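You operate a simulated robot arm through the tools that you are given. There is no shell and no other tool. Be economical: measure what you need, move in short steps, check, and stop when the job is done.

Carry out the task below with a simulated robot arm. There is one attempt and no reset: what you move stays moved.

TASK
Take the grey starter pot and put it on top of the yellow nozzle. Then fetch the small tamper and set it in the white paper pot.
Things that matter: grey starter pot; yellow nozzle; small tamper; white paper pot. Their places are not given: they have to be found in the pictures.

It is judged by the outcome, as a careful person would: the job done as asked, and still so three seconds after it is handed in. It fails if anything else is knocked over, pushed out of place, dropped, spilled or broken.

THE ROBOT
A 7-joint arm with a two-finger parallel gripper, fixed in place. Base frame: the origin is at the foot of the arm, x ahead of it, y to its left, z up; the work surface is at about z = -1. Lengths are in mm, angles in rad, forces in N, time in s.
With the tool pointing down near the work surface it reaches from about 240 to 620 mm from the base axis. Its first joint turns from -1.152 to 1.152 rad. Payload 2.6 kg.
Tool frame: the origin (TCP) lies between the finger pads and is the grasp point; the fingertips stand 30 mm ahead of it; z points along the fingers, y is the line along which they close. The gripper opens to 94 mm. The fingers are 28 mm wide and 10 mm thick; the gripper's body (50 by 96 mm) begins 55 mm behind the TCP.
Orientation is told as [roll, pitch, yaw] about the base's x, y, z axes, in that order, counted from this pose: with the fingers straight down and closing along the base's y, the tool's x points along the base's -x, its y along +y and its z along -z.

THE INTERFACE
- The arm moves only by the tool drive_tool. Its argument "moves" is a list of rows, each a list of 7 numbers: the shift along the base's x, y, z in units of 250 mm (1.0 is 250 mm), then the turn, a rotation vector about the base's x, y, z in units of 120 degrees (1.0 is 120 degrees), then the opening in per cent of the stroke, from 0 (shut) to 100 (fully open). In form: [[tx, ty, tz, rx, ry, rz, hand], ...]. A call has 1 to 10 rows; each row is the pose to reach, as a shift and turn from the pose commanded when the call began. A call with a number of a shift or a turn outside -1 to 1 is refused whole. A row lasts 0.2 s, in which the tool goes at most 50 mm and 0.15 rad; a call with a longer step from one row to the next is refused whole, and so is a gripper value outside its range. A pose out of reach is approached as far as the arm can. The call stops where the force on the tool passes 40 N (or 10 N more than at its start, if that is more) or the arm is blocked; 0.2 s more then pass. The fingers move at their own pace (about 72 mm/s each) and stop on an object; they squeeze with about 20 N. The grip force told is the motor's: it shows also when the fingers shut on nothing. Time passes only in rows, and 0.2 s behind the last, so rows that repeat a pose let the fingers close. It gives the time, the measured TCP pose, the force on the tool (base axes), the opening and the grip force at its end, in the units of the frame above (readings bear some noise).
- Cameras (640 x 400 px; columns grow to the right, rows downward): "scene" is fixed at [43.1, 438.6, 571.2]; the picture's right is [-0.68, -0.73, 0.00], its down [-0.50, 0.46, -0.73] and it looks along [0.54, -0.50, -0.68] (base axes); focal length 214 px, centre (320, 200). "wrist" rides on the gripper at [-37, 0, -58] in the tool frame; the picture's right is [0.00, -1.00, 0.00], its down [0.97, 0.00, -0.24] and it looks along [0.24, 0.00, 0.97] (tool axes); focal length 218 px, centre (320, 200).
- get_image(camera): a new picture of that camera. No time passes.
- pixel_to_xyz(camera, pixels): for up to 12 pixels [column, row] of the newest picture of that camera ("zoom" is the newest enlarged one), the place [x, y, z] in the base frame of the surface seen there, good to about 2 mm, but the place of the scene camera against the robot may be out by one fixed shift of up to 25 mm in any direction. No time passes.
- close_up(camera, box): a new picture of the part [left, top, right, bottom] of that camera's present view, enlarged. No time passes.
- job_done(): hands the job in; it is judged then, once.

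Work in short steps. Measure before you move; look again where a grasp or a placing could have gone wrong, and mend it. You have 80 turns and 38 pictures in all, the two below and enlarged ones among them. Open the gripper and draw the arm clear of the work before you hand the job in, unless the task says otherwise; then end with one line.

The tools are called after "Call:" by a JSON object that holds its "method" and its "body". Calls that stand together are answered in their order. drive_tool: Moves the arm, as the interface text tells. Its arguments: {"type":"object","properties":{"moves":{"type":"array"}},"required":["moves"]} The other tools are called the same way: get_image (camera) takes a picture; pixel_to_xyz (camera, pixels) gives the place of the surface under pixels of a picture; close_up (camera, box) takes an enlarged picture of a part of a camera's view; job_done () hands the job in.

At the start:

```text
time_s: 0.0
tool_pos: [351.3, -86.8, 423.5]
orientation: [0.002, 0.0, -0.001]
contact_force: [0.1, 0.2, -1.2]
grip_width: 94.2
grip_force: 0.0
```

scene: 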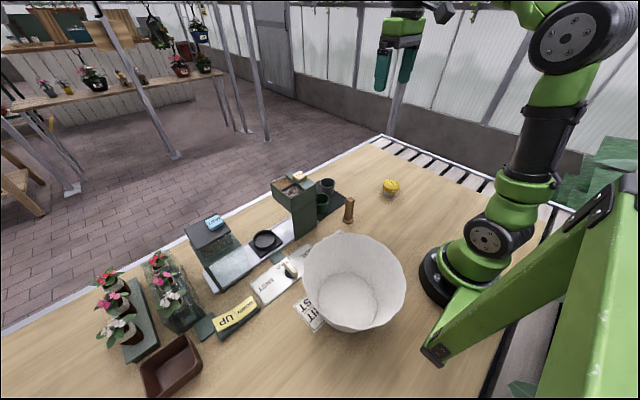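
wrist: 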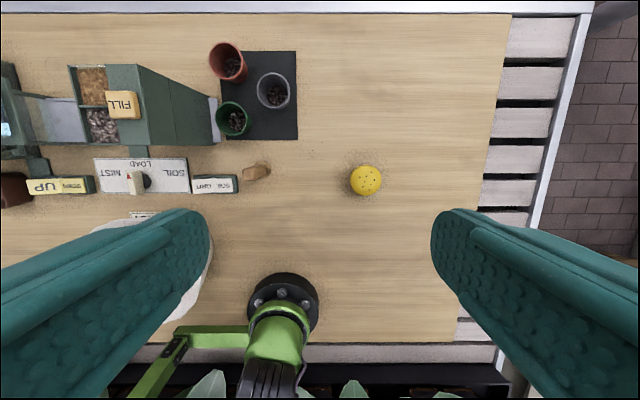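

The grey pot is near wrist (273,90), the yellow nozzle at (366,180), the tamper around (256,173), and the white pot is large at scene (355,280). I'll take close-ups and measure.

Call:
{"method": "close_up", "body": {"camera": "wrist", "box": [190, 30, 410, 210]}}

Call:
{"method": "close_up", "body": {"camera": "scene", "box": [260, 150, 440, 340]}}

Call:
{"method": "pixel_to_xyz", "body": {"camera": "wrist", "pixels": [[273, 92], [257, 90], [290, 90], [273, 74], [273, 108], [366, 180], [352, 180], [381, 180], [256, 173], [245, 175], [268, 170], [290, 130]]}}

Call:
{"method": "pixel_to_xyz", "body": {"camera": "scene", "pixels": [[390, 188], [390, 182], [349, 200], [348, 218], [328, 183], [355, 290], [305, 255], [405, 275], [345, 233], [355, 332], [322, 198], [322, 190]]}}

```text
2.22 times, centred on (300, 120) of wrist
```

zoom: 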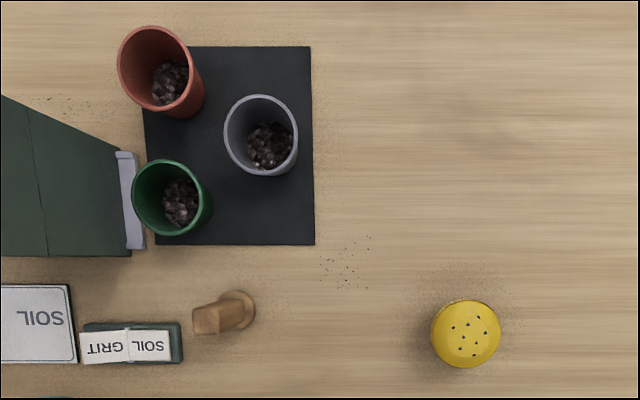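

```text
2.11 times, centred on (350, 245) of scene
```

zoom: 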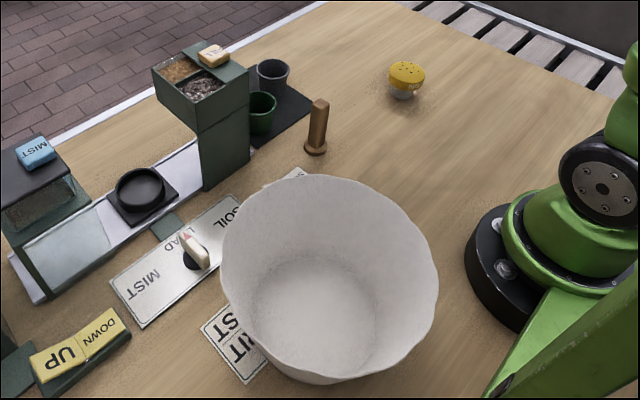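

```text
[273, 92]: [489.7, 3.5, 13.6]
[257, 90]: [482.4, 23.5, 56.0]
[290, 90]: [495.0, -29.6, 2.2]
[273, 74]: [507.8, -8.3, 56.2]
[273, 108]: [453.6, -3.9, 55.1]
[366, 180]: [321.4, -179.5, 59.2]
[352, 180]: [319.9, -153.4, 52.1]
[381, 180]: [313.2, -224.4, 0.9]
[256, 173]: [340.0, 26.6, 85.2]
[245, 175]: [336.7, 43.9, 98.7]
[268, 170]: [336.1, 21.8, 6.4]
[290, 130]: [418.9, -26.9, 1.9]
```

```text
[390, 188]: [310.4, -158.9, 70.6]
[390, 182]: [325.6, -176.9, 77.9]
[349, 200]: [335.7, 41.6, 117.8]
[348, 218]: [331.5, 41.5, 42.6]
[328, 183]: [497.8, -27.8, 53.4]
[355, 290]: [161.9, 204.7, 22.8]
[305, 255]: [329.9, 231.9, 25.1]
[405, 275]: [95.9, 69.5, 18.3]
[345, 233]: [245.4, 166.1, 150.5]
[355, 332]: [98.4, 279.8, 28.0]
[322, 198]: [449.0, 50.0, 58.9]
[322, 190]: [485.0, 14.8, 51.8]
```

Wrist data: the grey pot's rim centre is about (481,-4) at z 56, diameter about 57. The nozzle top is near (320,-178,59), and the tamper near (336,30) is about 100 tall. I'll go above the grey pot and look again.

Call:
{"method": "drive_tool", "body": {"moves": [[0.086, 0.055, -0.149, 0, 0, 0, 100], [0.173, 0.11, -0.298, 0, 0, 0, 100], [0.26, 0.165, -0.447, 0, 0, 0, 100], [0.346, 0.22, -0.596, 0, 0, 0, 100], [0.432, 0.276, -0.745, 0, 0, 0, 100], [0.519, 0.331, -0.894, 0, 0, 0, 100], [0.519, 0.331, -0.894, 0, 0, 0, 100]]}}

Call:
{"method": "get_image", "body": {"camera": "wrist"}}

```text
time_s: 1.6
tool_pos: [478.4, -4.4, 199.5]
orientation: [0.001, 0.0, -0.001]
contact_force: [-0.4, -0.4, -0.1]
grip_width: 94.1
grip_force: 0.1
```

```text
33 pictures are left
```

wrist: 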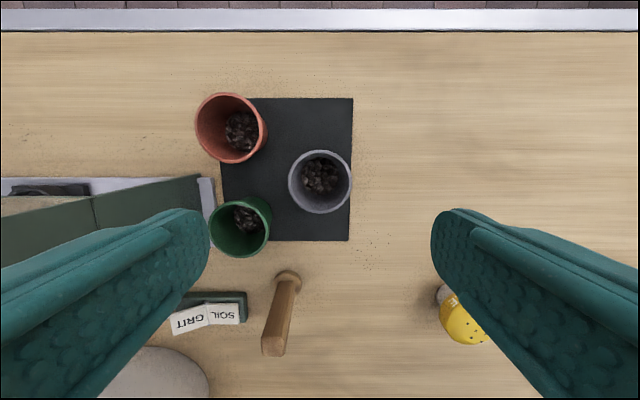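

The grey pot is centred at about (320,181) and well aligned in y. Measuring the rim.

Call:
{"method": "pixel_to_xyz", "body": {"camera": "wrist", "pixels": [[290, 181], [350, 181], [320, 151], [320, 212], [240, 257], [270, 222], [230, 162], [266, 135], [320, 178], [440, 295], [275, 352], [288, 275]]}}

```text
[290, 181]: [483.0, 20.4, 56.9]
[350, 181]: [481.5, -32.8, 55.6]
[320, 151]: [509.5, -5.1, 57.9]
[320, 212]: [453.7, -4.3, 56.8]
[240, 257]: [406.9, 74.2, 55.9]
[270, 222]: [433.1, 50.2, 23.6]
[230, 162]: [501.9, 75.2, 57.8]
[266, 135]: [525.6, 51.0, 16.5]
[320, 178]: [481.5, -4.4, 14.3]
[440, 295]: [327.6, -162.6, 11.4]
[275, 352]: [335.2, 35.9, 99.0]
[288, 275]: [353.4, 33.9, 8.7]
```

Rim centre is (481.6,-5.5) and diameter 56, with side clearance to the red and green pots. I'll descend to z about 46 and close.

Call:
{"method": "drive_tool", "body": {"moves": [[0.01, -0.005, -0.15, 0, 0, 0, 88], [0.01, -0.005, -0.3, 0, 0, 0, 88], [0.01, -0.005, -0.45, 0, 0, 0, 88], [0.01, -0.005, -0.54, 0, 0, 0, 88], [0.01, -0.005, -0.612, 0, 0, 0, 88], [0.01, -0.005, -0.612, 0, 0, 0, 88]]}}

Call:
{"method": "drive_tool", "body": {"moves": [[0, 0, 0, 0, 0, 0, 40], [0, 0, 0, 0, 0, 0, 40], [0, 0, 0, 0, 0, 0, 40]]}}

```text
time_s: 3.0
tool_pos: [483.0, -6.5, 46.3]
orientation: [0.002, -0.001, 0.001]
contact_force: [-0.2, 0.0, -0.3]
grip_width: 82.6
grip_force: 0.1
```

```text
time_s: 3.8
tool_pos: [482.6, -7.6, 46.5]
orientation: [0.0, 0.0, -0.001]
contact_force: [-0.5, 0.4, 0.3]
grip_width: 59.1
grip_force: 20.3
```

The fingers stopped at 59 mm with 20 N, so the pot is held. Lifting gently, then checking.

Call:
{"method": "drive_tool", "body": {"moves": [[0, 0, 0.03, 0, 0, 0, 40], [0, 0, 0.1, 0, 0, 0, 40], [0, 0, 0.2, 0, 0, 0, 40], [0, 0, 0.32, 0, 0, 0, 40], [0, 0, 0.44, 0, 0, 0, 40], [0, 0, 0.5, 0, 0, 0, 40]]}}

Call:
{"method": "get_image", "body": {"camera": "wrist"}}

Call:
{"method": "close_up", "body": {"camera": "scene", "box": [260, 100, 440, 230]}}

```text
time_s: 5.2
tool_pos: [482.3, -6.1, 172.2]
orientation: [0.0, 0.001, 0.002]
contact_force: [-1.0, -0.6, -0.6]
grip_width: 37.7
grip_force: 0.1
```

```text
32 pictures are left
```

wrist: 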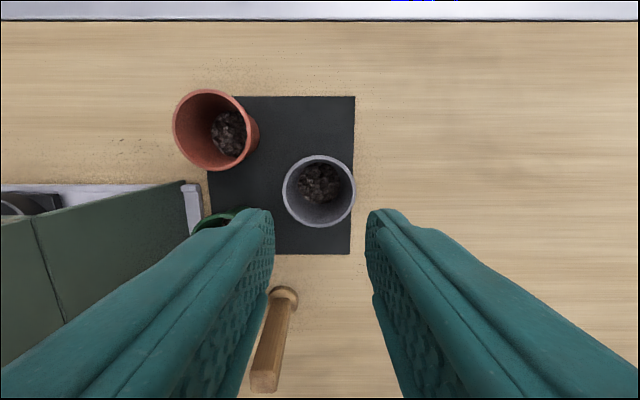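

```text
3.08 times, centred on (350, 165) of scene
```

zoom: 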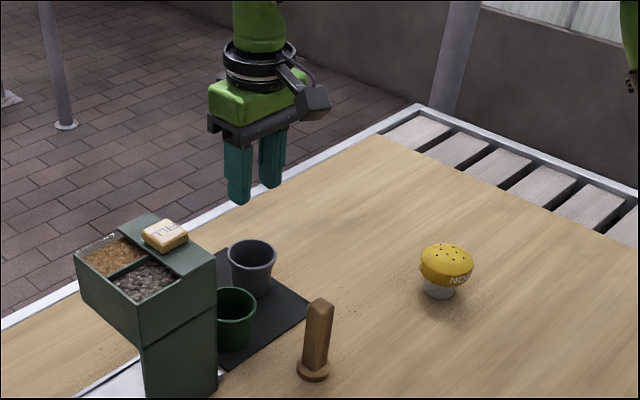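

The pot slipped out while lifting and still stands upright in its place. I'll open and re-measure it, then grip with the rim level with the TCP, a full-close command and a slower lift.

Call:
{"method": "drive_tool", "body": {"moves": [[0, 0, 0.1, 0, 0, 0, 88], [0, 0, 0.1, 0, 0, 0, 88], [0, 0, 0.1, 0, 0, 0, 88]]}}

Call:
{"method": "close_up", "body": {"camera": "wrist", "box": [180, 80, 420, 270]}}

Call:
{"method": "pixel_to_xyz", "body": {"camera": "wrist", "pixels": [[290, 185], [348, 185], [320, 157], [320, 215], [320, 185]]}}

```text
time_s: 6.0
tool_pos: [481.8, -7.0, 197.0]
orientation: [0.0, -0.001, 0.0]
contact_force: [0.2, 0.3, -0.8]
grip_width: 82.7
grip_force: 0.1
```

```text
2.11 times, centred on (300, 175) of wrist
```

zoom: 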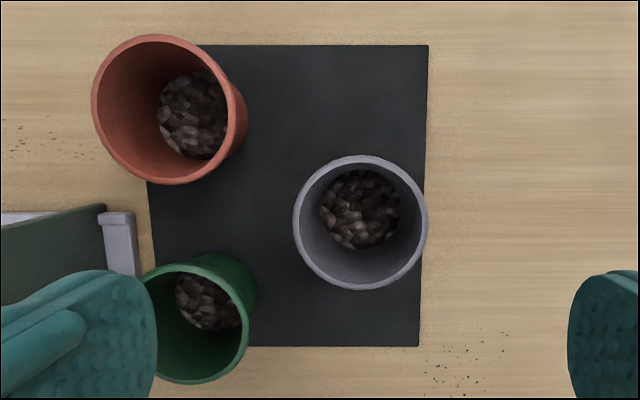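

```text
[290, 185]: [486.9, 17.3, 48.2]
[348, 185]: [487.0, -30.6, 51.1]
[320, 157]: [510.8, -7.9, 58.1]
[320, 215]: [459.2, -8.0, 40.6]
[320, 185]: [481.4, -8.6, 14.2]
```

The pot centre is about (483,-6.7). Descending to TCP z about 54, then closing fully.

Call:
{"method": "drive_tool", "body": {"moves": [[0.003, 0, -0.15, 0, 0, 0, 88], [0.003, 0, -0.3, 0, 0, 0, 88], [0.003, 0, -0.45, 0, 0, 0, 88], [0.003, 0, -0.53, 0, 0, 0, 88], [0.003, 0, -0.572, 0, 0, 0, 88], [0.003, 0, -0.572, 0, 0, 0, 88]]}}

Call:
{"method": "drive_tool", "body": {"moves": [[0, 0, 0, 0, 0, 0, 0], [0, 0, 0, 0, 0, 0, 0], [0, 0, 0, 0, 0, 0, 0], [0, 0, 0, 0, 0, 0, 0], [0, 0, 0, 0, 0, 0, 0]]}}

Call:
{"method": "drive_tool", "body": {"moves": [[0, 0, 0.01, 0, 0, 0, 0], [0, 0, 0.02, 0, 0, 0, 0], [0, 0, 0.03, 0, 0, 0, 0], [0, 0, 0.04, 0, 0, 0, 0]]}}

```text
time_s: 7.4
tool_pos: [483.9, -7.2, 52.4]
orientation: [0.0, 0.0, 0.0]
contact_force: [-0.1, 1.0, -1.2]
grip_width: 82.7
grip_force: 0.1
```

```text
time_s: 8.6
tool_pos: [484.7, -6.9, 53.8]
orientation: [0.0, -0.001, 0.001]
contact_force: [-0.6, 0.0, -0.5]
grip_width: 59.2
grip_force: 20.3
```

```text
time_s: 9.6
tool_pos: [483.6, -6.2, 63.8]
orientation: [-0.001, 0.0, 0.0]
contact_force: [-0.3, -0.6, -0.8]
grip_width: 59.2
grip_force: 19.5
```

Still gripping at 59.2. Checking whether the pot rises with the tool.

Call:
{"method": "get_image", "body": {"camera": "wrist"}}

Call:
{"method": "close_up", "body": {"camera": "scene", "box": [280, 130, 400, 220]}}

```text
29 pictures are left
```

wrist: 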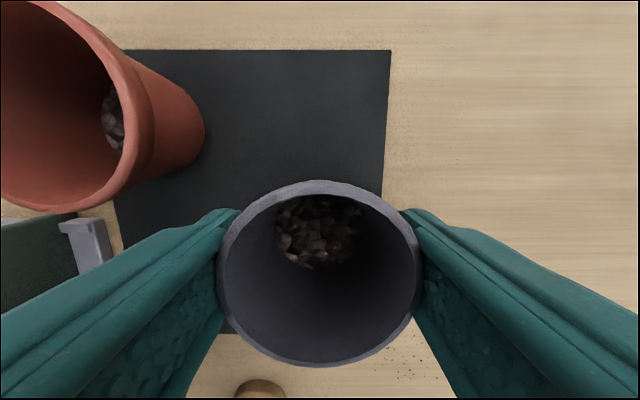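

```text
4.44 times, centred on (340, 175) of scene
```

zoom: 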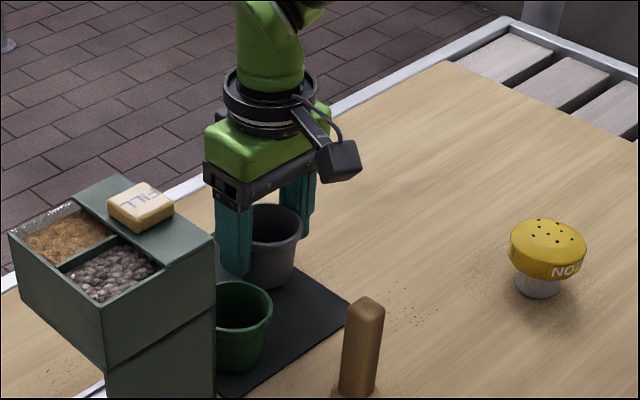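

Call:
{"method": "pixel_to_xyz", "body": {"camera": "wrist", "pixels": [[320, 184], [320, 363], [221, 270], [419, 270], [318, 235]]}}

Call:
{"method": "drive_tool", "body": {"moves": [[0, 0, 0.01, 0, 0, 0, 0], [0, 0, 0.02, 0, 0, 0, 0], [0, 0, 0.03, 0, 0, 0, 0], [0, 0, 0.04, 0, 0, 0, 0]]}}

Call:
{"method": "get_image", "body": {"camera": "wrist"}}

Call:
{"method": "pixel_to_xyz", "body": {"camera": "wrist", "pixels": [[320, 184], [320, 363], [221, 270], [419, 270], [318, 235]]}}

```text
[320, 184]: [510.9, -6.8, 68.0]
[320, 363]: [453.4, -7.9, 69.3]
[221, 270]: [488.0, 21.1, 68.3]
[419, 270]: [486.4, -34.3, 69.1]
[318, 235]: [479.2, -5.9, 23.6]
```

```text
time_s: 10.6
tool_pos: [484.7, -5.8, 74.6]
orientation: [0.0, 0.002, 0.002]
contact_force: [-0.7, -0.7, 0.0]
grip_width: 59.4
grip_force: 19.7
```

```text
27 pictures are left
```

wrist: 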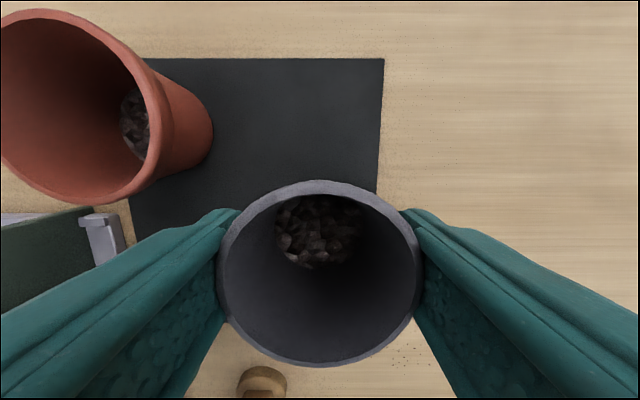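

```text
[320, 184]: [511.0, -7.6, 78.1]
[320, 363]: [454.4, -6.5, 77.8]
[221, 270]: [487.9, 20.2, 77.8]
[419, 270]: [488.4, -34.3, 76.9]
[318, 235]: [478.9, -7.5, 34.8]
```

The pot now rises with the tool, with the rim at 77.5 against TCP 74.6. I'll lift on gently.

Call:
{"method": "drive_tool", "body": {"moves": [[0, 0, 0.02, 0, 0, 0, 0], [0, 0, 0.06, 0, 0, 0, 0], [0, 0, 0.11, 0, 0, 0, 0], [0, 0, 0.17, 0, 0, 0, 0], [0, 0, 0.23, 0, 0, 0, 0], [0, 0, 0.29, 0, 0, 0, 0], [0, 0, 0.35, 0, 0, 0, 0], [0, 0, 0.41, 0, 0, 0, 0], [0, 0, 0.45, 0, 0, 0, 0], [0, 0, 0.47, 0, 0, 0, 0]]}}

Call:
{"method": "drive_tool", "body": {"moves": [[-0.03, -0.024, 0, 0, 0, 0, 0], [-0.09, -0.072, 0, 0, 0, 0, 0], [-0.17, -0.137, 0, 0, 0, 0, 0], [-0.26, -0.21, 0, 0, 0, 0, 0], [-0.36, -0.29, 0, 0, 0, 0, 0], [-0.46, -0.37, 0, 0, 0, 0, 0], [-0.56, -0.45, 0, 0, 0, 0, 0], [-0.66, -0.53, 0, 0, 0, 0, 0], [-0.74, -0.6, 0, 0, 0, 0, 0], [-0.79, -0.65, 0, 0, 0, 0, 0]]}}

Call:
{"method": "drive_tool", "body": {"moves": [[-0.03, -0.02, 0, 0, 0, 0, 0], [-0.06, -0.035, 0, 0, 0, 0, 0], [-0.06, -0.035, 0, 0, 0, 0, 0]]}}

Call:
{"method": "get_image", "body": {"camera": "wrist"}}

```text
time_s: 12.8
tool_pos: [483.0, -6.6, 190.6]
orientation: [0.002, -0.001, 0.0]
contact_force: [1.0, -1.1, -0.9]
grip_width: 58.9
grip_force: 20.6
```

```text
time_s: 15.0
tool_pos: [284.7, -168.6, 192.3]
orientation: [0.001, 0.0, 0.002]
contact_force: [-0.1, 0.4, 0.1]
grip_width: 59.4
grip_force: 20.1
```

```text
time_s: 15.8
tool_pos: [269.0, -177.3, 191.6]
orientation: [0.0, -0.001, 0.0]
contact_force: [-0.5, -0.5, -0.5]
grip_width: 59.2
grip_force: 19.6
```

```text
26 pictures are left
```

wrist: 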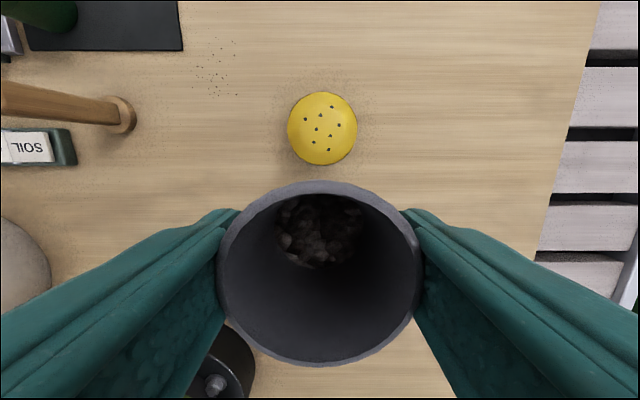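

Call:
{"method": "pixel_to_xyz", "body": {"camera": "wrist", "pixels": [[322, 128], [291, 129], [353, 129], [322, 96], [322, 161], [306, 128], [338, 128], [322, 112], [322, 145], [320, 184], [320, 363]]}}

Call:
{"method": "close_up", "body": {"camera": "scene", "box": [340, 110, 440, 210]}}

```text
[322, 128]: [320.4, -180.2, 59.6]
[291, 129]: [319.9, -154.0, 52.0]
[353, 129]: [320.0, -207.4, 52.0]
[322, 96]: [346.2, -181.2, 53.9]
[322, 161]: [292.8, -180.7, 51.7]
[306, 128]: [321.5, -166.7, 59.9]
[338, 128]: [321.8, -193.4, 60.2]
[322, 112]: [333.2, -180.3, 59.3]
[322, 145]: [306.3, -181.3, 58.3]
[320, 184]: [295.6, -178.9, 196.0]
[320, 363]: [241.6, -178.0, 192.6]
```

```text
4.00 times, centred on (390, 160) of scene
```

zoom: 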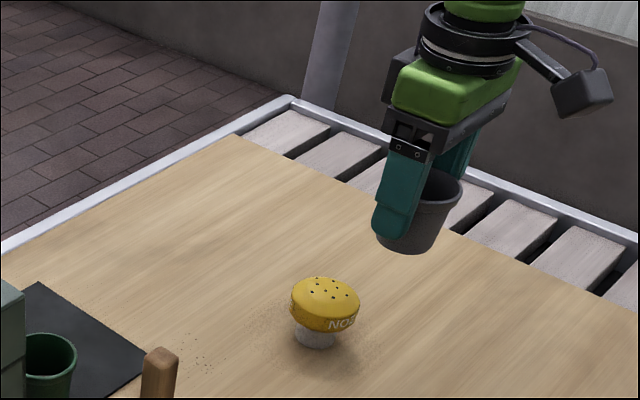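

Nozzle centre is (320,-180.7) with a flat top at z 60, and the pot base is about 54 below the TCP. I'll move over it and go down to just above contact.

Call:
{"method": "drive_tool", "body": {"moves": [[0.03, -0.004, 0, 0, 0, 0, 0], [0.08, -0.01, 0, 0, 0, 0, 0], [0.14, -0.012, 0, 0, 0, 0, 0], [0.185, -0.012, 0, 0, 0, 0, 0], [0.206, -0.012, 0, 0, 0, 0, 0], [0.206, -0.012, -0.05, 0, 0, 0, 0], [0.206, -0.012, -0.11, 0, 0, 0, 0], [0.206, -0.012, -0.17, 0, 0, 0, 0], [0.206, -0.012, -0.22, 0, 0, 0, 0], [0.206, -0.012, -0.25, 0, 0, 0, 0]]}}

Call:
{"method": "close_up", "body": {"camera": "scene", "box": [340, 120, 440, 210]}}

Call:
{"method": "get_image", "body": {"camera": "wrist"}}

```text
time_s: 18.0
tool_pos: [323.0, -180.3, 128.6]
orientation: [-0.001, 0.0, 0.001]
contact_force: [-0.4, 0.4, -0.7]
grip_width: 59.1
grip_force: 19.9
```

```text
4.44 times, centred on (390, 165) of scene
```

zoom: 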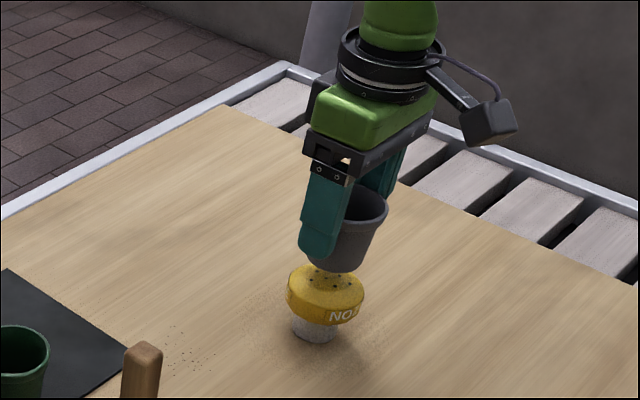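

```text
23 pictures are left
```

wrist: 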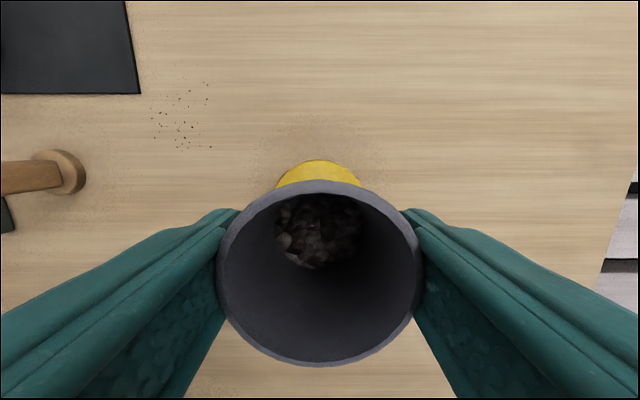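

Call:
{"method": "pixel_to_xyz", "body": {"camera": "wrist", "pixels": [[319, 163], [282, 180], [357, 180], [320, 184], [320, 363], [318, 235]]}}

Call:
{"method": "pixel_to_xyz", "body": {"camera": "scene", "pixels": [[390, 185]]}}

Call:
{"method": "close_up", "body": {"camera": "scene", "box": [365, 150, 415, 200]}}

```text
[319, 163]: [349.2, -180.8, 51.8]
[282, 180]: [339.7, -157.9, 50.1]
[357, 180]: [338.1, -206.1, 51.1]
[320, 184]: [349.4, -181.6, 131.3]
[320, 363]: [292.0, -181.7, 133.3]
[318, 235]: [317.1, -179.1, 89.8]
```

```text
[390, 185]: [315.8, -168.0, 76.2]
```

```text
8.00 times, centred on (390, 175) of scene
```

zoom: 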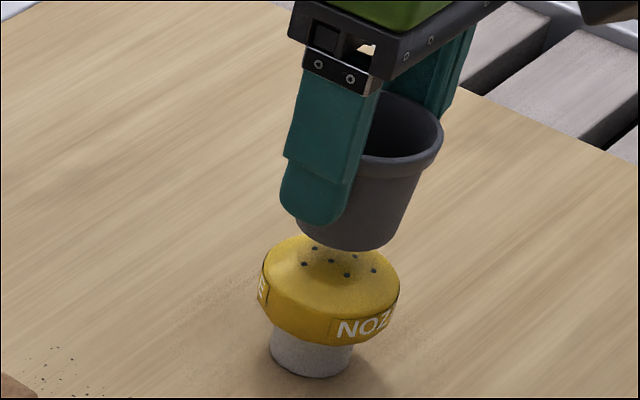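

Aligned: the pot rim centre is (320.7,-181.6) over the nozzle at (320,-180.7). Lowering the remaining ~14 mm in small steps.

Call:
{"method": "drive_tool", "body": {"moves": [[0, 0.002, -0.015, 0, 0, 0, 0], [0, 0.002, -0.03, 0, 0, 0, 0], [0, 0.002, -0.042, 0, 0, 0, 0], [0, 0.002, -0.048, 0, 0, 0, 0]]}}

Call:
{"method": "drive_tool", "body": {"moves": [[0, 0, -0.004, 0, 0, 0, 0], [0, 0, -0.004, 0, 0, 0, 0]]}}

Call:
{"method": "close_up", "body": {"camera": "scene", "box": [365, 150, 415, 200]}}

```text
time_s: 19.0
tool_pos: [321.2, -180.2, 116.9]
orientation: [0.0, 0.0, 0.0]
contact_force: [-0.3, -0.1, -1.0]
grip_width: 59.0
grip_force: 20.1
```

```text
time_s: 19.6
tool_pos: [322.5, -180.0, 114.7]
orientation: [0.0, 0.0, 0.002]
contact_force: [0.2, -0.4, -1.1]
grip_width: 58.9
grip_force: 20.5
```

```text
8.00 times, centred on (390, 175) of scene
```

zoom: 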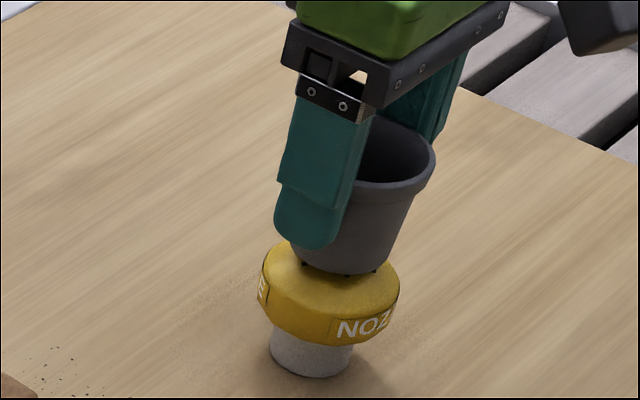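

Nearly touching. I'll go on in ~1 mm steps, watching the vertical force.

Call:
{"method": "drive_tool", "body": {"moves": [[-0.003, 0, -0.004, 0, 0, 0, 0], [-0.003, 0, -0.004, 0, 0, 0, 0]]}}

Call:
{"method": "drive_tool", "body": {"moves": [[0, 0, -0.004, 0, 0, 0, 0], [0, 0, -0.004, 0, 0, 0, 0]]}}

```text
time_s: 20.2
tool_pos: [321.4, -179.5, 114.9]
orientation: [0.0, 0.001, 0.0]
contact_force: [-0.5, -0.2, -1.1]
grip_width: 59.3
grip_force: 20.2
```

```text
time_s: 20.8
tool_pos: [321.4, -180.3, 113.8]
orientation: [0.0, 0.0, 0.0]
contact_force: [0.4, 0.2, 0.2]
grip_width: 59.1
grip_force: 20.2
```

Call:
{"method": "drive_tool", "body": {"moves": [[0, 0, -0.004, 0, 0, 0, 0], [0, 0, -0.004, 0, 0, 0, 0]]}}

Call:
{"method": "pixel_to_xyz", "body": {"camera": "wrist", "pixels": [[320, 184]]}}

Call:
{"method": "drive_tool", "body": {"moves": [[0, 0, -0.004, 0, 0, 0, 0], [0, 0, -0.004, 0, 0, 0, 0]]}}

```text
time_s: 21.4
tool_pos: [321.7, -180.1, 113.9]
orientation: [0.001, 0.001, -0.001]
contact_force: [-1.1, 0.6, -0.2]
grip_width: 59.2
grip_force: 19.6
```

```text
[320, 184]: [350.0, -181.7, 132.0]
```

```text
time_s: 22.0
tool_pos: [320.7, -180.1, 111.8]
orientation: [0.0, 0.0, -0.001]
contact_force: [0.9, -0.3, -0.6]
grip_width: 59.0
grip_force: 20.3
```

Call:
{"method": "close_up", "body": {"camera": "scene", "box": [365, 150, 415, 200]}}

Call:
{"method": "get_image", "body": {"camera": "wrist"}}

Call:
{"method": "pixel_to_xyz", "body": {"camera": "wrist", "pixels": [[320, 184], [320, 363], [224, 270], [416, 270], [318, 235]]}}

```text
8.00 times, centred on (390, 175) of scene
```

zoom: 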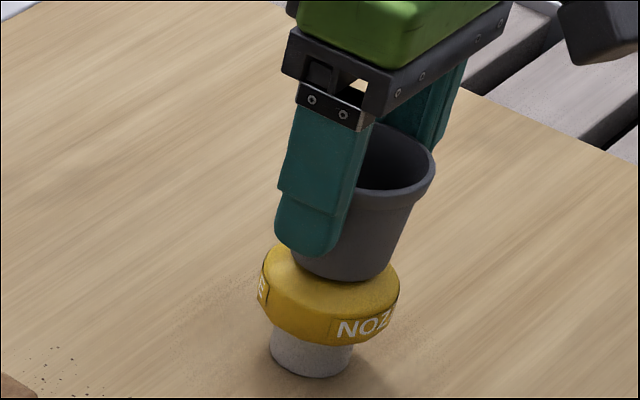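

```text
19 pictures are left
```

wrist: 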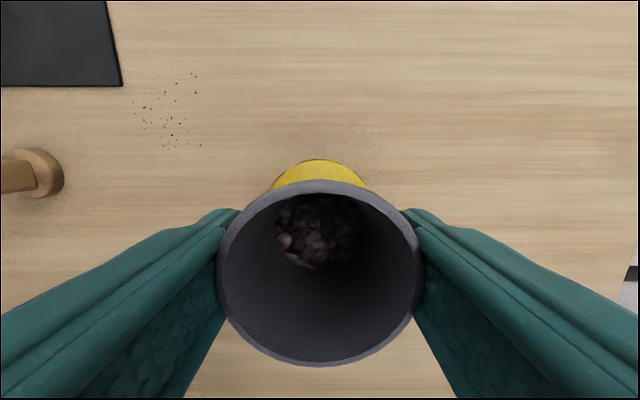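

```text
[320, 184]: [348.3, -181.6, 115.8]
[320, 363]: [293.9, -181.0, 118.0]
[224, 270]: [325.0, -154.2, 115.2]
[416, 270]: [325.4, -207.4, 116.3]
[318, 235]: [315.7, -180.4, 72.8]
```

The rim is at 116, so the base is at about 60: essentially at contact. One more small press to find it.

Call:
{"method": "drive_tool", "body": {"moves": [[0, 0, -0.004, 0, 0, 0, 0], [0, 0, -0.004, 0, 0, 0, 0]]}}

Call:
{"method": "drive_tool", "body": {"moves": [[0, 0, -0.003, 0, 0, 0, 0], [0, 0, -0.003, 0, 0, 0, 0]]}}

```text
time_s: 22.6
tool_pos: [321.7, -181.5, 110.9]
orientation: [-0.001, 0.0, 0.001]
contact_force: [-0.8, -0.1, -1.3]
grip_width: 59.1
grip_force: 19.5
```

```text
time_s: 23.2
tool_pos: [321.8, -181.0, 109.4]
orientation: [0.0, -0.002, 0.001]
contact_force: [-0.8, 0.4, 4.5]
grip_width: 59.1
grip_force: 19.5
```

Contact is felt at 4.5 N upward, so the pot is resting on the nozzle. Opening slowly and checking.

Call:
{"method": "drive_tool", "body": {"moves": [[0, 0, 0.001, 0, 0, 0, 60], [0, 0, 0.001, 0, 0, 0, 66], [0, 0, 0.001, 0, 0, 0, 72], [0, 0, 0.001, 0, 0, 0, 80], [0, 0, 0.001, 0, 0, 0, 90], [0, 0, 0.001, 0, 0, 0, 90]]}}

Call:
{"method": "close_up", "body": {"camera": "scene", "box": [365, 150, 415, 200]}}

```text
time_s: 24.6
tool_pos: [321.3, -180.6, 110.2]
orientation: [0.0, 0.0, 0.001]
contact_force: [0.3, -0.8, -0.4]
grip_width: 84.7
grip_force: 0.1
```

```text
8.00 times, centred on (390, 175) of scene
```

zoom: 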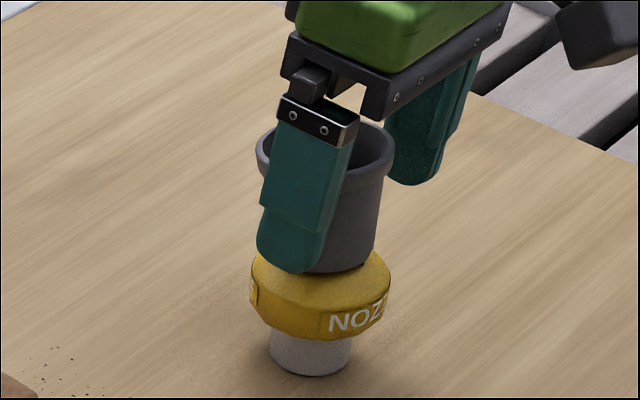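

The nozzle head and pot look slightly shifted to the left. Checking from the wrist before moving away.

Call:
{"method": "get_image", "body": {"camera": "wrist"}}

Call:
{"method": "pixel_to_xyz", "body": {"camera": "wrist", "pixels": [[320, 184], [320, 363], [224, 270], [416, 270], [318, 235], [318, 164], [285, 178], [355, 178]]}}

```text
17 pictures are left
```

wrist: 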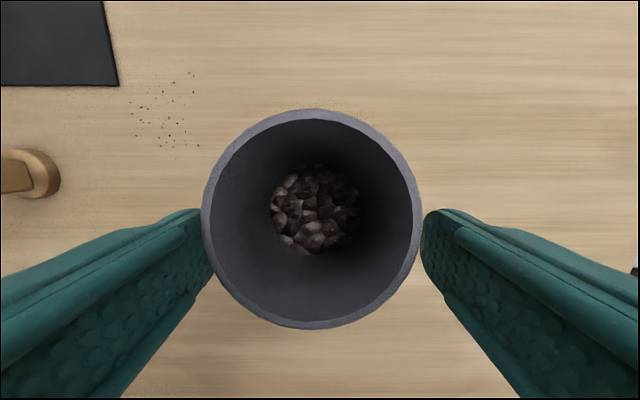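

```text
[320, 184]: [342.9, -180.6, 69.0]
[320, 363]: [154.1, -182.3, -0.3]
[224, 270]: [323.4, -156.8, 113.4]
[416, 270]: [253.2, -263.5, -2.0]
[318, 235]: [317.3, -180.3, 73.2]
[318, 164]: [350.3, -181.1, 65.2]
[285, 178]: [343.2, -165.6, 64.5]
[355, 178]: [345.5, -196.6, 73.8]
```

Call:
{"method": "pixel_to_xyz", "body": {"camera": "wrist", "pixels": [[312, 114], [312, 324], [207, 216], [417, 216], [315, 190], [315, 240], [290, 210], [345, 210]]}}

Call:
{"method": "pixel_to_xyz", "body": {"camera": "zoom", "pixels": [[255, 280], [385, 285], [275, 365], [348, 365], [310, 320], [345, 275]]}}

```text
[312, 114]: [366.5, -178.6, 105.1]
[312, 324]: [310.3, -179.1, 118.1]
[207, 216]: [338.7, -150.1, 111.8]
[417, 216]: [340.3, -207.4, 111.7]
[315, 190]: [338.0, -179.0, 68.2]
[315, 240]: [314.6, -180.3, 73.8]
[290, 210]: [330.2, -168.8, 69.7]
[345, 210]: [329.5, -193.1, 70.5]
```

```text
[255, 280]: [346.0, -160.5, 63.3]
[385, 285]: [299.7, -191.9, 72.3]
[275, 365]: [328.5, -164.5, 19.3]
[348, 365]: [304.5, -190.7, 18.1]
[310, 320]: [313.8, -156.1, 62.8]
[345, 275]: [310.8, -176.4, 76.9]
```

The pot and nozzle head lean about 13° toward +x (far rim z 105, near rim 118, rim centre x 338). I'll re-grip at once, moving the fingers to the shifted rim while closing so it can't fall.

Call:
{"method": "drive_tool", "body": {"moves": [[0.072, 0.004, 0, 0, 0, 0, 0], [0.072, 0.004, 0, 0, 0, 0, 0]]}}

Call:
{"method": "get_image", "body": {"camera": "wrist"}}

Call:
{"method": "close_up", "body": {"camera": "scene", "box": [365, 150, 415, 200]}}

```text
time_s: 25.2
tool_pos: [340.1, -179.9, 111.1]
orientation: [-0.001, 0.0, 0.0]
contact_force: [-0.8, -0.1, -0.4]
grip_width: 61.6
grip_force: 19.7
```

```text
16 pictures are left
```

wrist: 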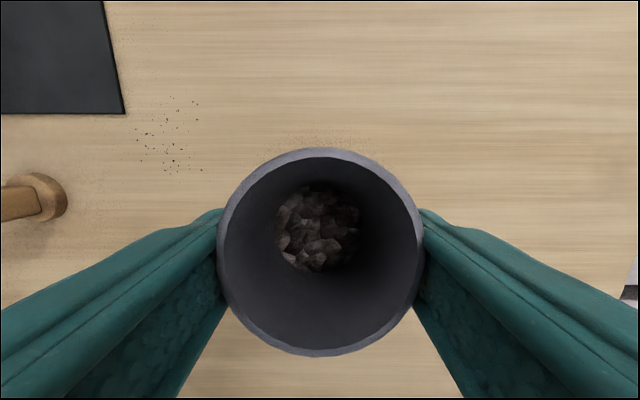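

```text
8.00 times, centred on (390, 175) of scene
```

zoom: 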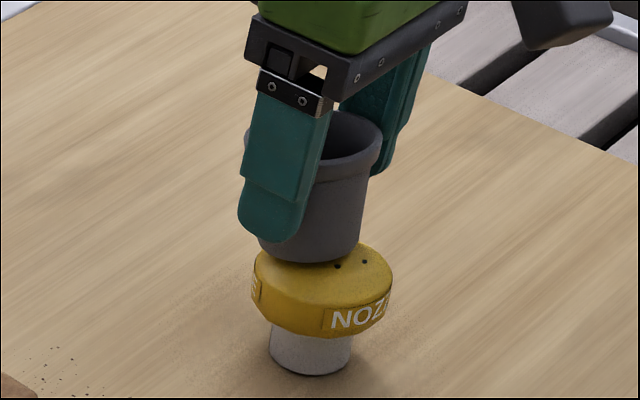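

Pot is held again (61.6 mm). Measuring the current lean of pot and nozzle.

Call:
{"method": "pixel_to_xyz", "body": {"camera": "wrist", "pixels": [[320, 152], [320, 352], [222, 250], [418, 250], [318, 205], [318, 255], [295, 230], [345, 230]]}}

Call:
{"method": "pixel_to_xyz", "body": {"camera": "zoom", "pixels": [[257, 275], [388, 280], [275, 360], [348, 360], [310, 370], [322, 320], [365, 262], [338, 266], [300, 285], [370, 320], [280, 310], [310, 345]]}}

```text
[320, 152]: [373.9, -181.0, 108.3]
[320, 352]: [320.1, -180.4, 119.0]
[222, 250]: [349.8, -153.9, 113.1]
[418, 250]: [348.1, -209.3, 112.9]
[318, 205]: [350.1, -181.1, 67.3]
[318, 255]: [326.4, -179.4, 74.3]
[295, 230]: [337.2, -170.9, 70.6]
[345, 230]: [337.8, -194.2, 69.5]
```

```text
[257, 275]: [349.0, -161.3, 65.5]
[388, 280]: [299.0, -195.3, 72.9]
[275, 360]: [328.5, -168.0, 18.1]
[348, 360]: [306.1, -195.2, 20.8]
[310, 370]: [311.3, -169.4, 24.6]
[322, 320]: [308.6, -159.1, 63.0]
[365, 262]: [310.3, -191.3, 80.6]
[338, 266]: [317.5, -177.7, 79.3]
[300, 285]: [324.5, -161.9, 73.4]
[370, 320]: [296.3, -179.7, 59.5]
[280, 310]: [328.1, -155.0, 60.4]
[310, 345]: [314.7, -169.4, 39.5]
```

The pot's rim centre is x 347 and it leans about 11°, still touching the nozzle. I'll lift it clear slowly and see how the pot hangs and the nozzle settles.

Call:
{"method": "drive_tool", "body": {"moves": [[0, 0, 0.01, 0, 0, 0, 0], [0, 0, 0.03, 0, 0, 0, 0], [0, 0, 0.06, 0, 0, 0, 0], [0, 0, 0.1, 0, 0, 0, 0], [0, 0, 0.14, 0, 0, 0, 0], [0, 0, 0.16, 0, 0, 0, 0], [0, 0, 0.16, 0, 0, 0, 0]]}}

Call:
{"method": "close_up", "body": {"camera": "scene", "box": [355, 130, 425, 200]}}

Call:
{"method": "get_image", "body": {"camera": "wrist"}}

```text
time_s: 26.8
tool_pos: [339.1, -178.8, 149.6]
orientation: [-0.003, 0.001, 0.0]
contact_force: [-0.1, -0.6, -0.1]
grip_width: 61.9
grip_force: 20.0
```

```text
5.71 times, centred on (390, 165) of scene
```

zoom: 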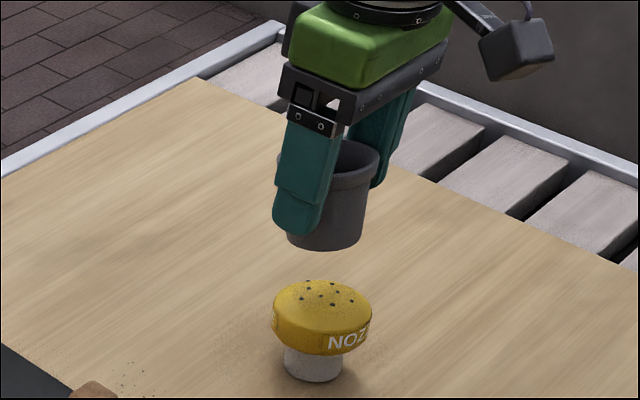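

```text
13 pictures are left
```

wrist: 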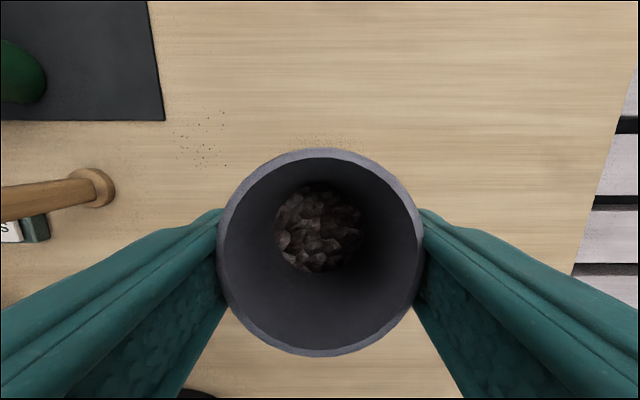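

The nozzle stood back up and the pot is held. Measuring the pot tilt in hand and the nozzle position.

Call:
{"method": "pixel_to_xyz", "body": {"camera": "wrist", "pixels": [[320, 152], [320, 353], [222, 250], [418, 250], [318, 205], [318, 255], [295, 230], [345, 230]]}}

Call:
{"method": "pixel_to_xyz", "body": {"camera": "zoom", "pixels": [[322, 298], [280, 305], [366, 305], [322, 285], [322, 312], [300, 298], [345, 298], [290, 365], [340, 365], [322, 340], [312, 376], [335, 245]]}}

```text
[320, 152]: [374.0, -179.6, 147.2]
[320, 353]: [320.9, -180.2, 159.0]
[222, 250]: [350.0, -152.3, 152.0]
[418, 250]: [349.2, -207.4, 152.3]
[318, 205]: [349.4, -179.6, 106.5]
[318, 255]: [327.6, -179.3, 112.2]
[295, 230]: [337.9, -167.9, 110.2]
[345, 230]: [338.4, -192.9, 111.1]
```

```text
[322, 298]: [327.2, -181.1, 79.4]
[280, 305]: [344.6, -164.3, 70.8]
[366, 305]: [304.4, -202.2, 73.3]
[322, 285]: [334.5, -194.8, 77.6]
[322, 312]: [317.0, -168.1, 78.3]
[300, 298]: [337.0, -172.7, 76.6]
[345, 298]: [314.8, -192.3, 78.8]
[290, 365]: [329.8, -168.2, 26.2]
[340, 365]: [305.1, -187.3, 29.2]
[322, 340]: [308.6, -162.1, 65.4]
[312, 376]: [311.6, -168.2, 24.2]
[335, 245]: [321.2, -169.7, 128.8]
```

The nozzle is free again. The pot leans about 12.5° in the hand, which I can take out by tilting the tool about y. First I'll back off to re-measure the nozzle with the wrist camera.

Call:
{"method": "drive_tool", "body": {"moves": [[0, 0, 0.04, 0, 0, 0, 0], [-0.02, 0, 0.09, 0, 0, 0, 0], [-0.07, 0, 0.14, 0, 0, 0, 0], [-0.13, 0, 0.16, 0, 0, 0, 0], [-0.2, 0, 0.16, 0, 0, 0, 0], [-0.27, 0, 0.16, 0, 0, 0, 0], [-0.32, 0, 0.16, 0, 0, 0, 0], [-0.345, 0, 0.16, 0, 0, 0, 0], [-0.345, 0, 0.16, 0, 0, 0, 0]]}}

Call:
{"method": "get_image", "body": {"camera": "wrist"}}

```text
time_s: 28.8
tool_pos: [254.3, -180.4, 188.8]
orientation: [-0.001, 0.0, 0.0]
contact_force: [0.1, -0.6, -0.5]
grip_width: 61.5
grip_force: 19.5
```

```text
12 pictures are left
```

wrist: 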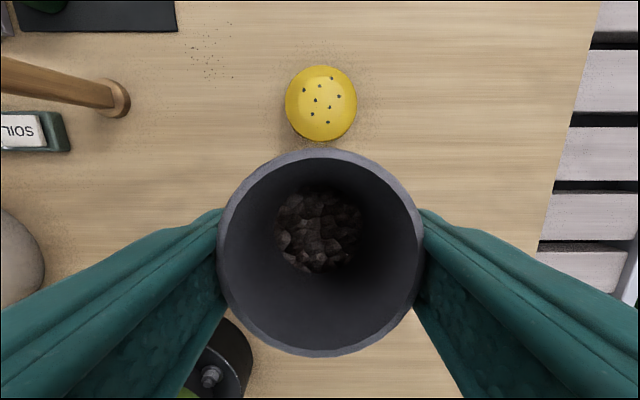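

Call:
{"method": "pixel_to_xyz", "body": {"camera": "wrist", "pixels": [[321, 101], [289, 103], [353, 103], [321, 69], [321, 136], [306, 101], [337, 101], [321, 86], [321, 118], [320, 152], [320, 353]]}}

```text
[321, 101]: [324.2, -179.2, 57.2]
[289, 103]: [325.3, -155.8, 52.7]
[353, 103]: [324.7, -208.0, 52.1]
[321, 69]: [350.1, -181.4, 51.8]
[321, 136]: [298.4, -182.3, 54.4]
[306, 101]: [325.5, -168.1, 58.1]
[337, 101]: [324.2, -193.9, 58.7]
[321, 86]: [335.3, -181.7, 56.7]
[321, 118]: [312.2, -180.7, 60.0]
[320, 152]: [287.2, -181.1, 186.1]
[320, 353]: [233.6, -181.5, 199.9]
```

The head still leans about 5° toward +x (top z 60 at x 312, 56.7 at x 335), with centre about (324,-181). I'll rotate the pot level while waiting, then see whether the nozzle is recovering.

Call:
{"method": "drive_tool", "body": {"moves": [[-0.03, 0, 0, 0, -0.03, 0, 0], [-0.06, 0, 0, 0, -0.06, 0, 0], [-0.1, 0, 0, 0, -0.09, 0, 0], [-0.13, 0, 0, 0, -0.108, 0, 0], [-0.15, 0, 0, 0, -0.108, 0, 0], [-0.15, 0, 0, 0, -0.108, 0, 0]]}}

Call:
{"method": "get_image", "body": {"camera": "wrist"}}

Call:
{"method": "close_up", "body": {"camera": "scene", "box": [365, 150, 415, 200]}}

```text
time_s: 30.2
tool_pos: [215.2, -179.5, 189.8]
orientation: [0.0, -0.225, -0.002]
contact_force: [-0.7, -1.0, -0.6]
grip_width: 61.7
grip_force: 20.5
```

```text
11 pictures are left
```

wrist: 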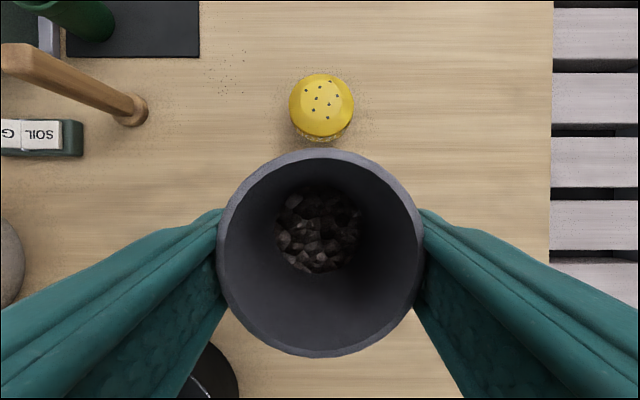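

```text
8.00 times, centred on (390, 175) of scene
```

zoom: 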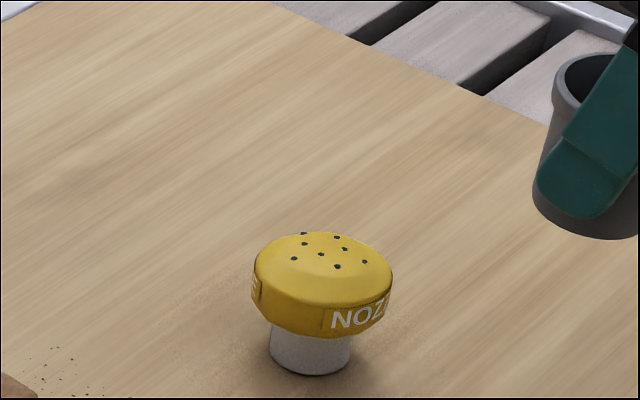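

Call:
{"method": "pixel_to_xyz", "body": {"camera": "wrist", "pixels": [[321, 100], [321, 77], [321, 88], [321, 112], [321, 124], [321, 134], [308, 102], [334, 102], [320, 152], [320, 353], [222, 250], [418, 250]]}}

Call:
{"method": "pixel_to_xyz", "body": {"camera": "zoom", "pixels": [[320, 262], [320, 236], [320, 290], [265, 262], [380, 262], [275, 350], [345, 350], [310, 370]]}}

```text
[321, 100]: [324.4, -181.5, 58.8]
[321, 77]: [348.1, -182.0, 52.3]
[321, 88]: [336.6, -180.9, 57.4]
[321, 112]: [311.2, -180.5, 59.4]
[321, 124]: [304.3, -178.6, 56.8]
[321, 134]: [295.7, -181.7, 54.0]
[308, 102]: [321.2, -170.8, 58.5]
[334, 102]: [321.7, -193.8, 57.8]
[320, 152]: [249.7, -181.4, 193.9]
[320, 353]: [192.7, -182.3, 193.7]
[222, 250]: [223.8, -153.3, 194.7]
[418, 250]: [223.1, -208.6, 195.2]
```

```text
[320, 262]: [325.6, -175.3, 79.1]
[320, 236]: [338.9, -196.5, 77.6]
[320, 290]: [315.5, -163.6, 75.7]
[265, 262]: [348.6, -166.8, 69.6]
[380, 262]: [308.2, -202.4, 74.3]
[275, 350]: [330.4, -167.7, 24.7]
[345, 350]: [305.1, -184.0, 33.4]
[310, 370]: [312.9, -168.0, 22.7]
```

The pot is level now (rim 193.7–193.9). The nozzle's stalk hasn't moved, and only its swivelling head leans ~4°. I'll come down again with the pot a few mm toward -x of the stalk axis, to load the raised side, without pressing hard.

Call:
{"method": "drive_tool", "body": {"moves": [[0.04, 0, 0, 0, 0, 0, 0], [0.1, 0, 0, 0, 0, 0, 0], [0.17, 0, 0, 0, 0, 0, 0], [0.25, 0, 0, 0, 0, 0, 0], [0.32, 0, 0, 0, 0, 0, 0], [0.37, 0, 0, 0, 0, 0, 0], [0.384, 0, -0.06, 0, 0, 0, 0], [0.384, 0, -0.14, 0, 0, 0, 0], [0.384, 0, -0.22, 0, 0, 0, 0], [0.384, 0, -0.27, 0, 0, 0, 0]]}}

Call:
{"method": "drive_tool", "body": {"moves": [[0, 0, -0.01, 0, 0, 0, 0], [0, 0, -0.018, 0, 0, 0, 0], [0, 0, -0.018, 0, 0, 0, 0]]}}

Call:
{"method": "get_image", "body": {"camera": "wrist"}}

Call:
{"method": "pixel_to_xyz", "body": {"camera": "wrist", "pixels": [[320, 152], [320, 353], [222, 250], [418, 250]]}}

```text
time_s: 32.4
tool_pos: [313.4, -180.1, 122.7]
orientation: [0.0, -0.226, 0.0]
contact_force: [-0.1, -0.2, -0.4]
grip_width: 61.6
grip_force: 19.6
```

```text
time_s: 33.2
tool_pos: [312.9, -179.5, 118.5]
orientation: [-0.001, -0.227, -0.002]
contact_force: [0.2, 0.4, 0.3]
grip_width: 61.6
grip_force: 20.1
```

```text
9 pictures are left
```

wrist: 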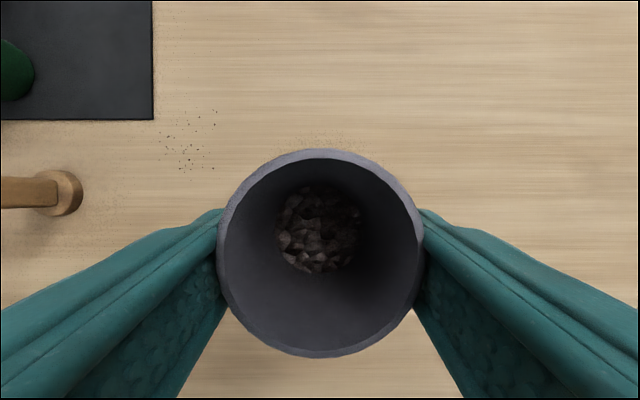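

```text
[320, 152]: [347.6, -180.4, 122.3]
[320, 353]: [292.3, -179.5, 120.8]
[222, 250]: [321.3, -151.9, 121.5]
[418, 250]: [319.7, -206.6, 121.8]
```

Rim is level at 121.6 and centred at (320,-179.4). I'll trim to (317.5,-181) and lower until the first hint of contact.

Call:
{"method": "drive_tool", "body": {"moves": [[-0.01, -0.006, 0, 0, 0, 0, 0], [-0.01, -0.006, -0.008, 0, 0, 0, 0], [-0.01, -0.006, -0.016, 0, 0, 0, 0], [-0.01, -0.006, -0.02, 0, 0, 0, 0], [-0.01, -0.006, -0.02, 0, 0, 0, 0]]}}

Call:
{"method": "drive_tool", "body": {"moves": [[0, 0, -0.003, 0, 0, 0, 0], [0, 0, -0.003, 0, 0, 0, 0]]}}

Call:
{"method": "drive_tool", "body": {"moves": [[0, 0, -0.003, 0, 0, 0, 0], [0, 0, -0.003, 0, 0, 0, 0]]}}

```text
time_s: 34.4
tool_pos: [308.9, -181.3, 112.2]
orientation: [0.0, -0.225, -0.001]
contact_force: [-0.7, 0.3, -0.7]
grip_width: 61.7
grip_force: 20.2
```

```text
time_s: 35.0
tool_pos: [310.5, -181.0, 112.2]
orientation: [0.001, -0.227, 0.0]
contact_force: [0.1, 0.7, -0.5]
grip_width: 61.7
grip_force: 19.9
```

```text
time_s: 35.6
tool_pos: [309.8, -180.2, 112.8]
orientation: [0.0, -0.227, 0.0]
contact_force: [0.5, -0.8, -0.5]
grip_width: 61.7
grip_force: 19.6
```

Call:
{"method": "drive_tool", "body": {"moves": [[0, 0, -0.003, 0, 0, 0, 0], [0, 0, -0.003, 0, 0, 0, 0]]}}

Call:
{"method": "drive_tool", "body": {"moves": [[0, 0, -0.003, 0, 0, 0, 0], [0, 0, -0.003, 0, 0, 0, 0]]}}

Call:
{"method": "close_up", "body": {"camera": "scene", "box": [365, 150, 415, 200]}}

```text
time_s: 36.2
tool_pos: [310.4, -181.0, 111.8]
orientation: [0.001, -0.227, 0.0]
contact_force: [-0.5, 0.1, -0.2]
grip_width: 61.5
grip_force: 19.9
```

```text
time_s: 36.8
tool_pos: [309.3, -180.7, 109.6]
orientation: [0.0, -0.226, -0.001]
contact_force: [0.3, -0.6, 0.0]
grip_width: 61.5
grip_force: 20.5
```

```text
8.00 times, centred on (390, 175) of scene
```

zoom: 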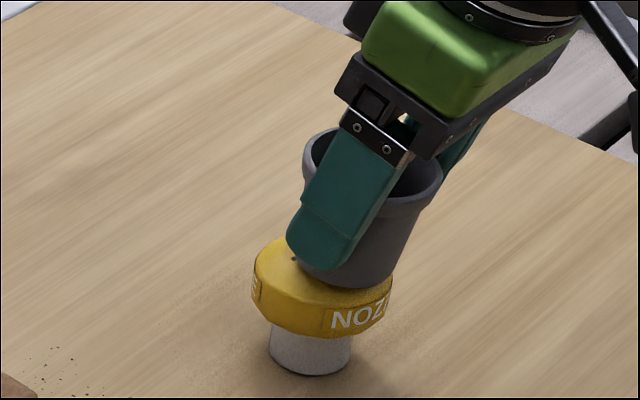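

Call:
{"method": "drive_tool", "body": {"moves": [[0, 0, -0.003, 0, 0, 0, 0], [0, 0, -0.003, 0, 0, 0, 0]]}}

Call:
{"method": "drive_tool", "body": {"moves": [[0, 0, -0.003, 0, 0, 0, 0], [0, 0, -0.003, 0, 0, 0, 0]]}}

```text
time_s: 37.4
tool_pos: [310.3, -181.5, 109.1]
orientation: [0.0, -0.227, -0.001]
contact_force: [-1.7, -0.2, 8.8]
grip_width: 61.8
grip_force: 20.5
```

```text
time_s: 38.0
tool_pos: [309.5, -180.4, 107.7]
orientation: [-0.004, -0.229, 0.0]
contact_force: [-1.8, 0.5, 16.3]
grip_width: 61.6
grip_force: 19.8
```

Firm contact at 16 N. I'll ease the press back to about zero, then open.

Call:
{"method": "drive_tool", "body": {"moves": [[0, 0, 0.005, 0, 0, 0, 0], [0, 0, 0.005, 0, 0, 0, 0]]}}

Call:
{"method": "get_image", "body": {"camera": "wrist"}}

Call:
{"method": "pixel_to_xyz", "body": {"camera": "wrist", "pixels": [[320, 152], [320, 353], [222, 250], [418, 250]]}}

```text
time_s: 38.6
tool_pos: [308.5, -180.3, 110.0]
orientation: [0.001, -0.226, 0.0]
contact_force: [1.5, -0.8, 6.9]
grip_width: 61.5
grip_force: 19.9
```

```text
7 pictures are left
```

wrist: 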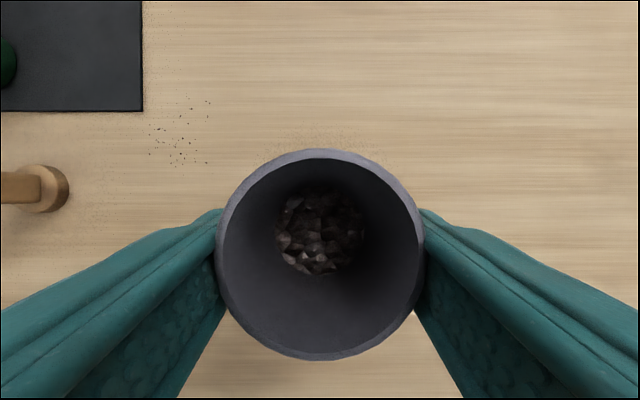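

```text
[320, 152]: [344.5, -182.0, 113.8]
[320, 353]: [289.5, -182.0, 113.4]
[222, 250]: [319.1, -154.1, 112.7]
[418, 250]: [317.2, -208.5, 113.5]
```

The pot stayed level (rim 113.4–113.8) and centred at x 317. Easing off the last of the press and opening.

Call:
{"method": "drive_tool", "body": {"moves": [[0, 0, 0.004, 0, 0, 0, 0], [0, 0, 0.004, 0, 0, 0, 62], [0, 0, 0.004, 0, 0, 0, 68], [0, 0, 0.004, 0, 0, 0, 76], [0, 0, 0.004, 0, 0, 0, 85], [0, 0, 0.004, 0, 0, 0, 85], [0, 0, 0.004, 0, 0, 0, 85]]}}

Call:
{"method": "get_image", "body": {"camera": "wrist"}}

Call:
{"method": "pixel_to_xyz", "body": {"camera": "wrist", "pixels": [[320, 152], [320, 353], [222, 250], [418, 250], [320, 230]]}}

```text
time_s: 40.2
tool_pos: [309.4, -179.8, 111.0]
orientation: [0.0, -0.227, -0.001]
contact_force: [0.1, -0.6, 0.6]
grip_width: 80.1
grip_force: 0.1
```

```text
6 pictures are left
```

wrist: 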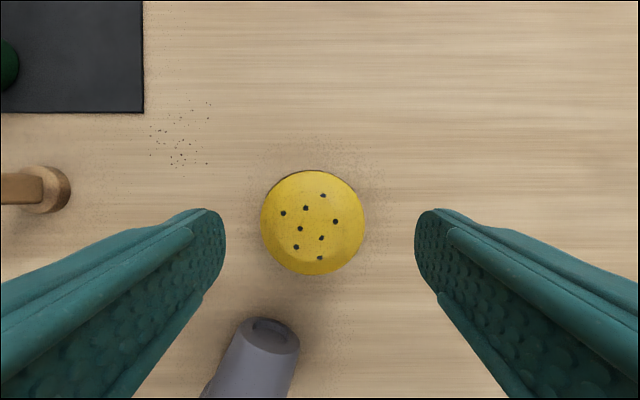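

```text
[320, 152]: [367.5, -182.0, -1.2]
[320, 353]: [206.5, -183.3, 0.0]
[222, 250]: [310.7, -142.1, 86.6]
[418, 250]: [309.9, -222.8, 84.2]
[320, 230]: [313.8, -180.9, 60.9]
```

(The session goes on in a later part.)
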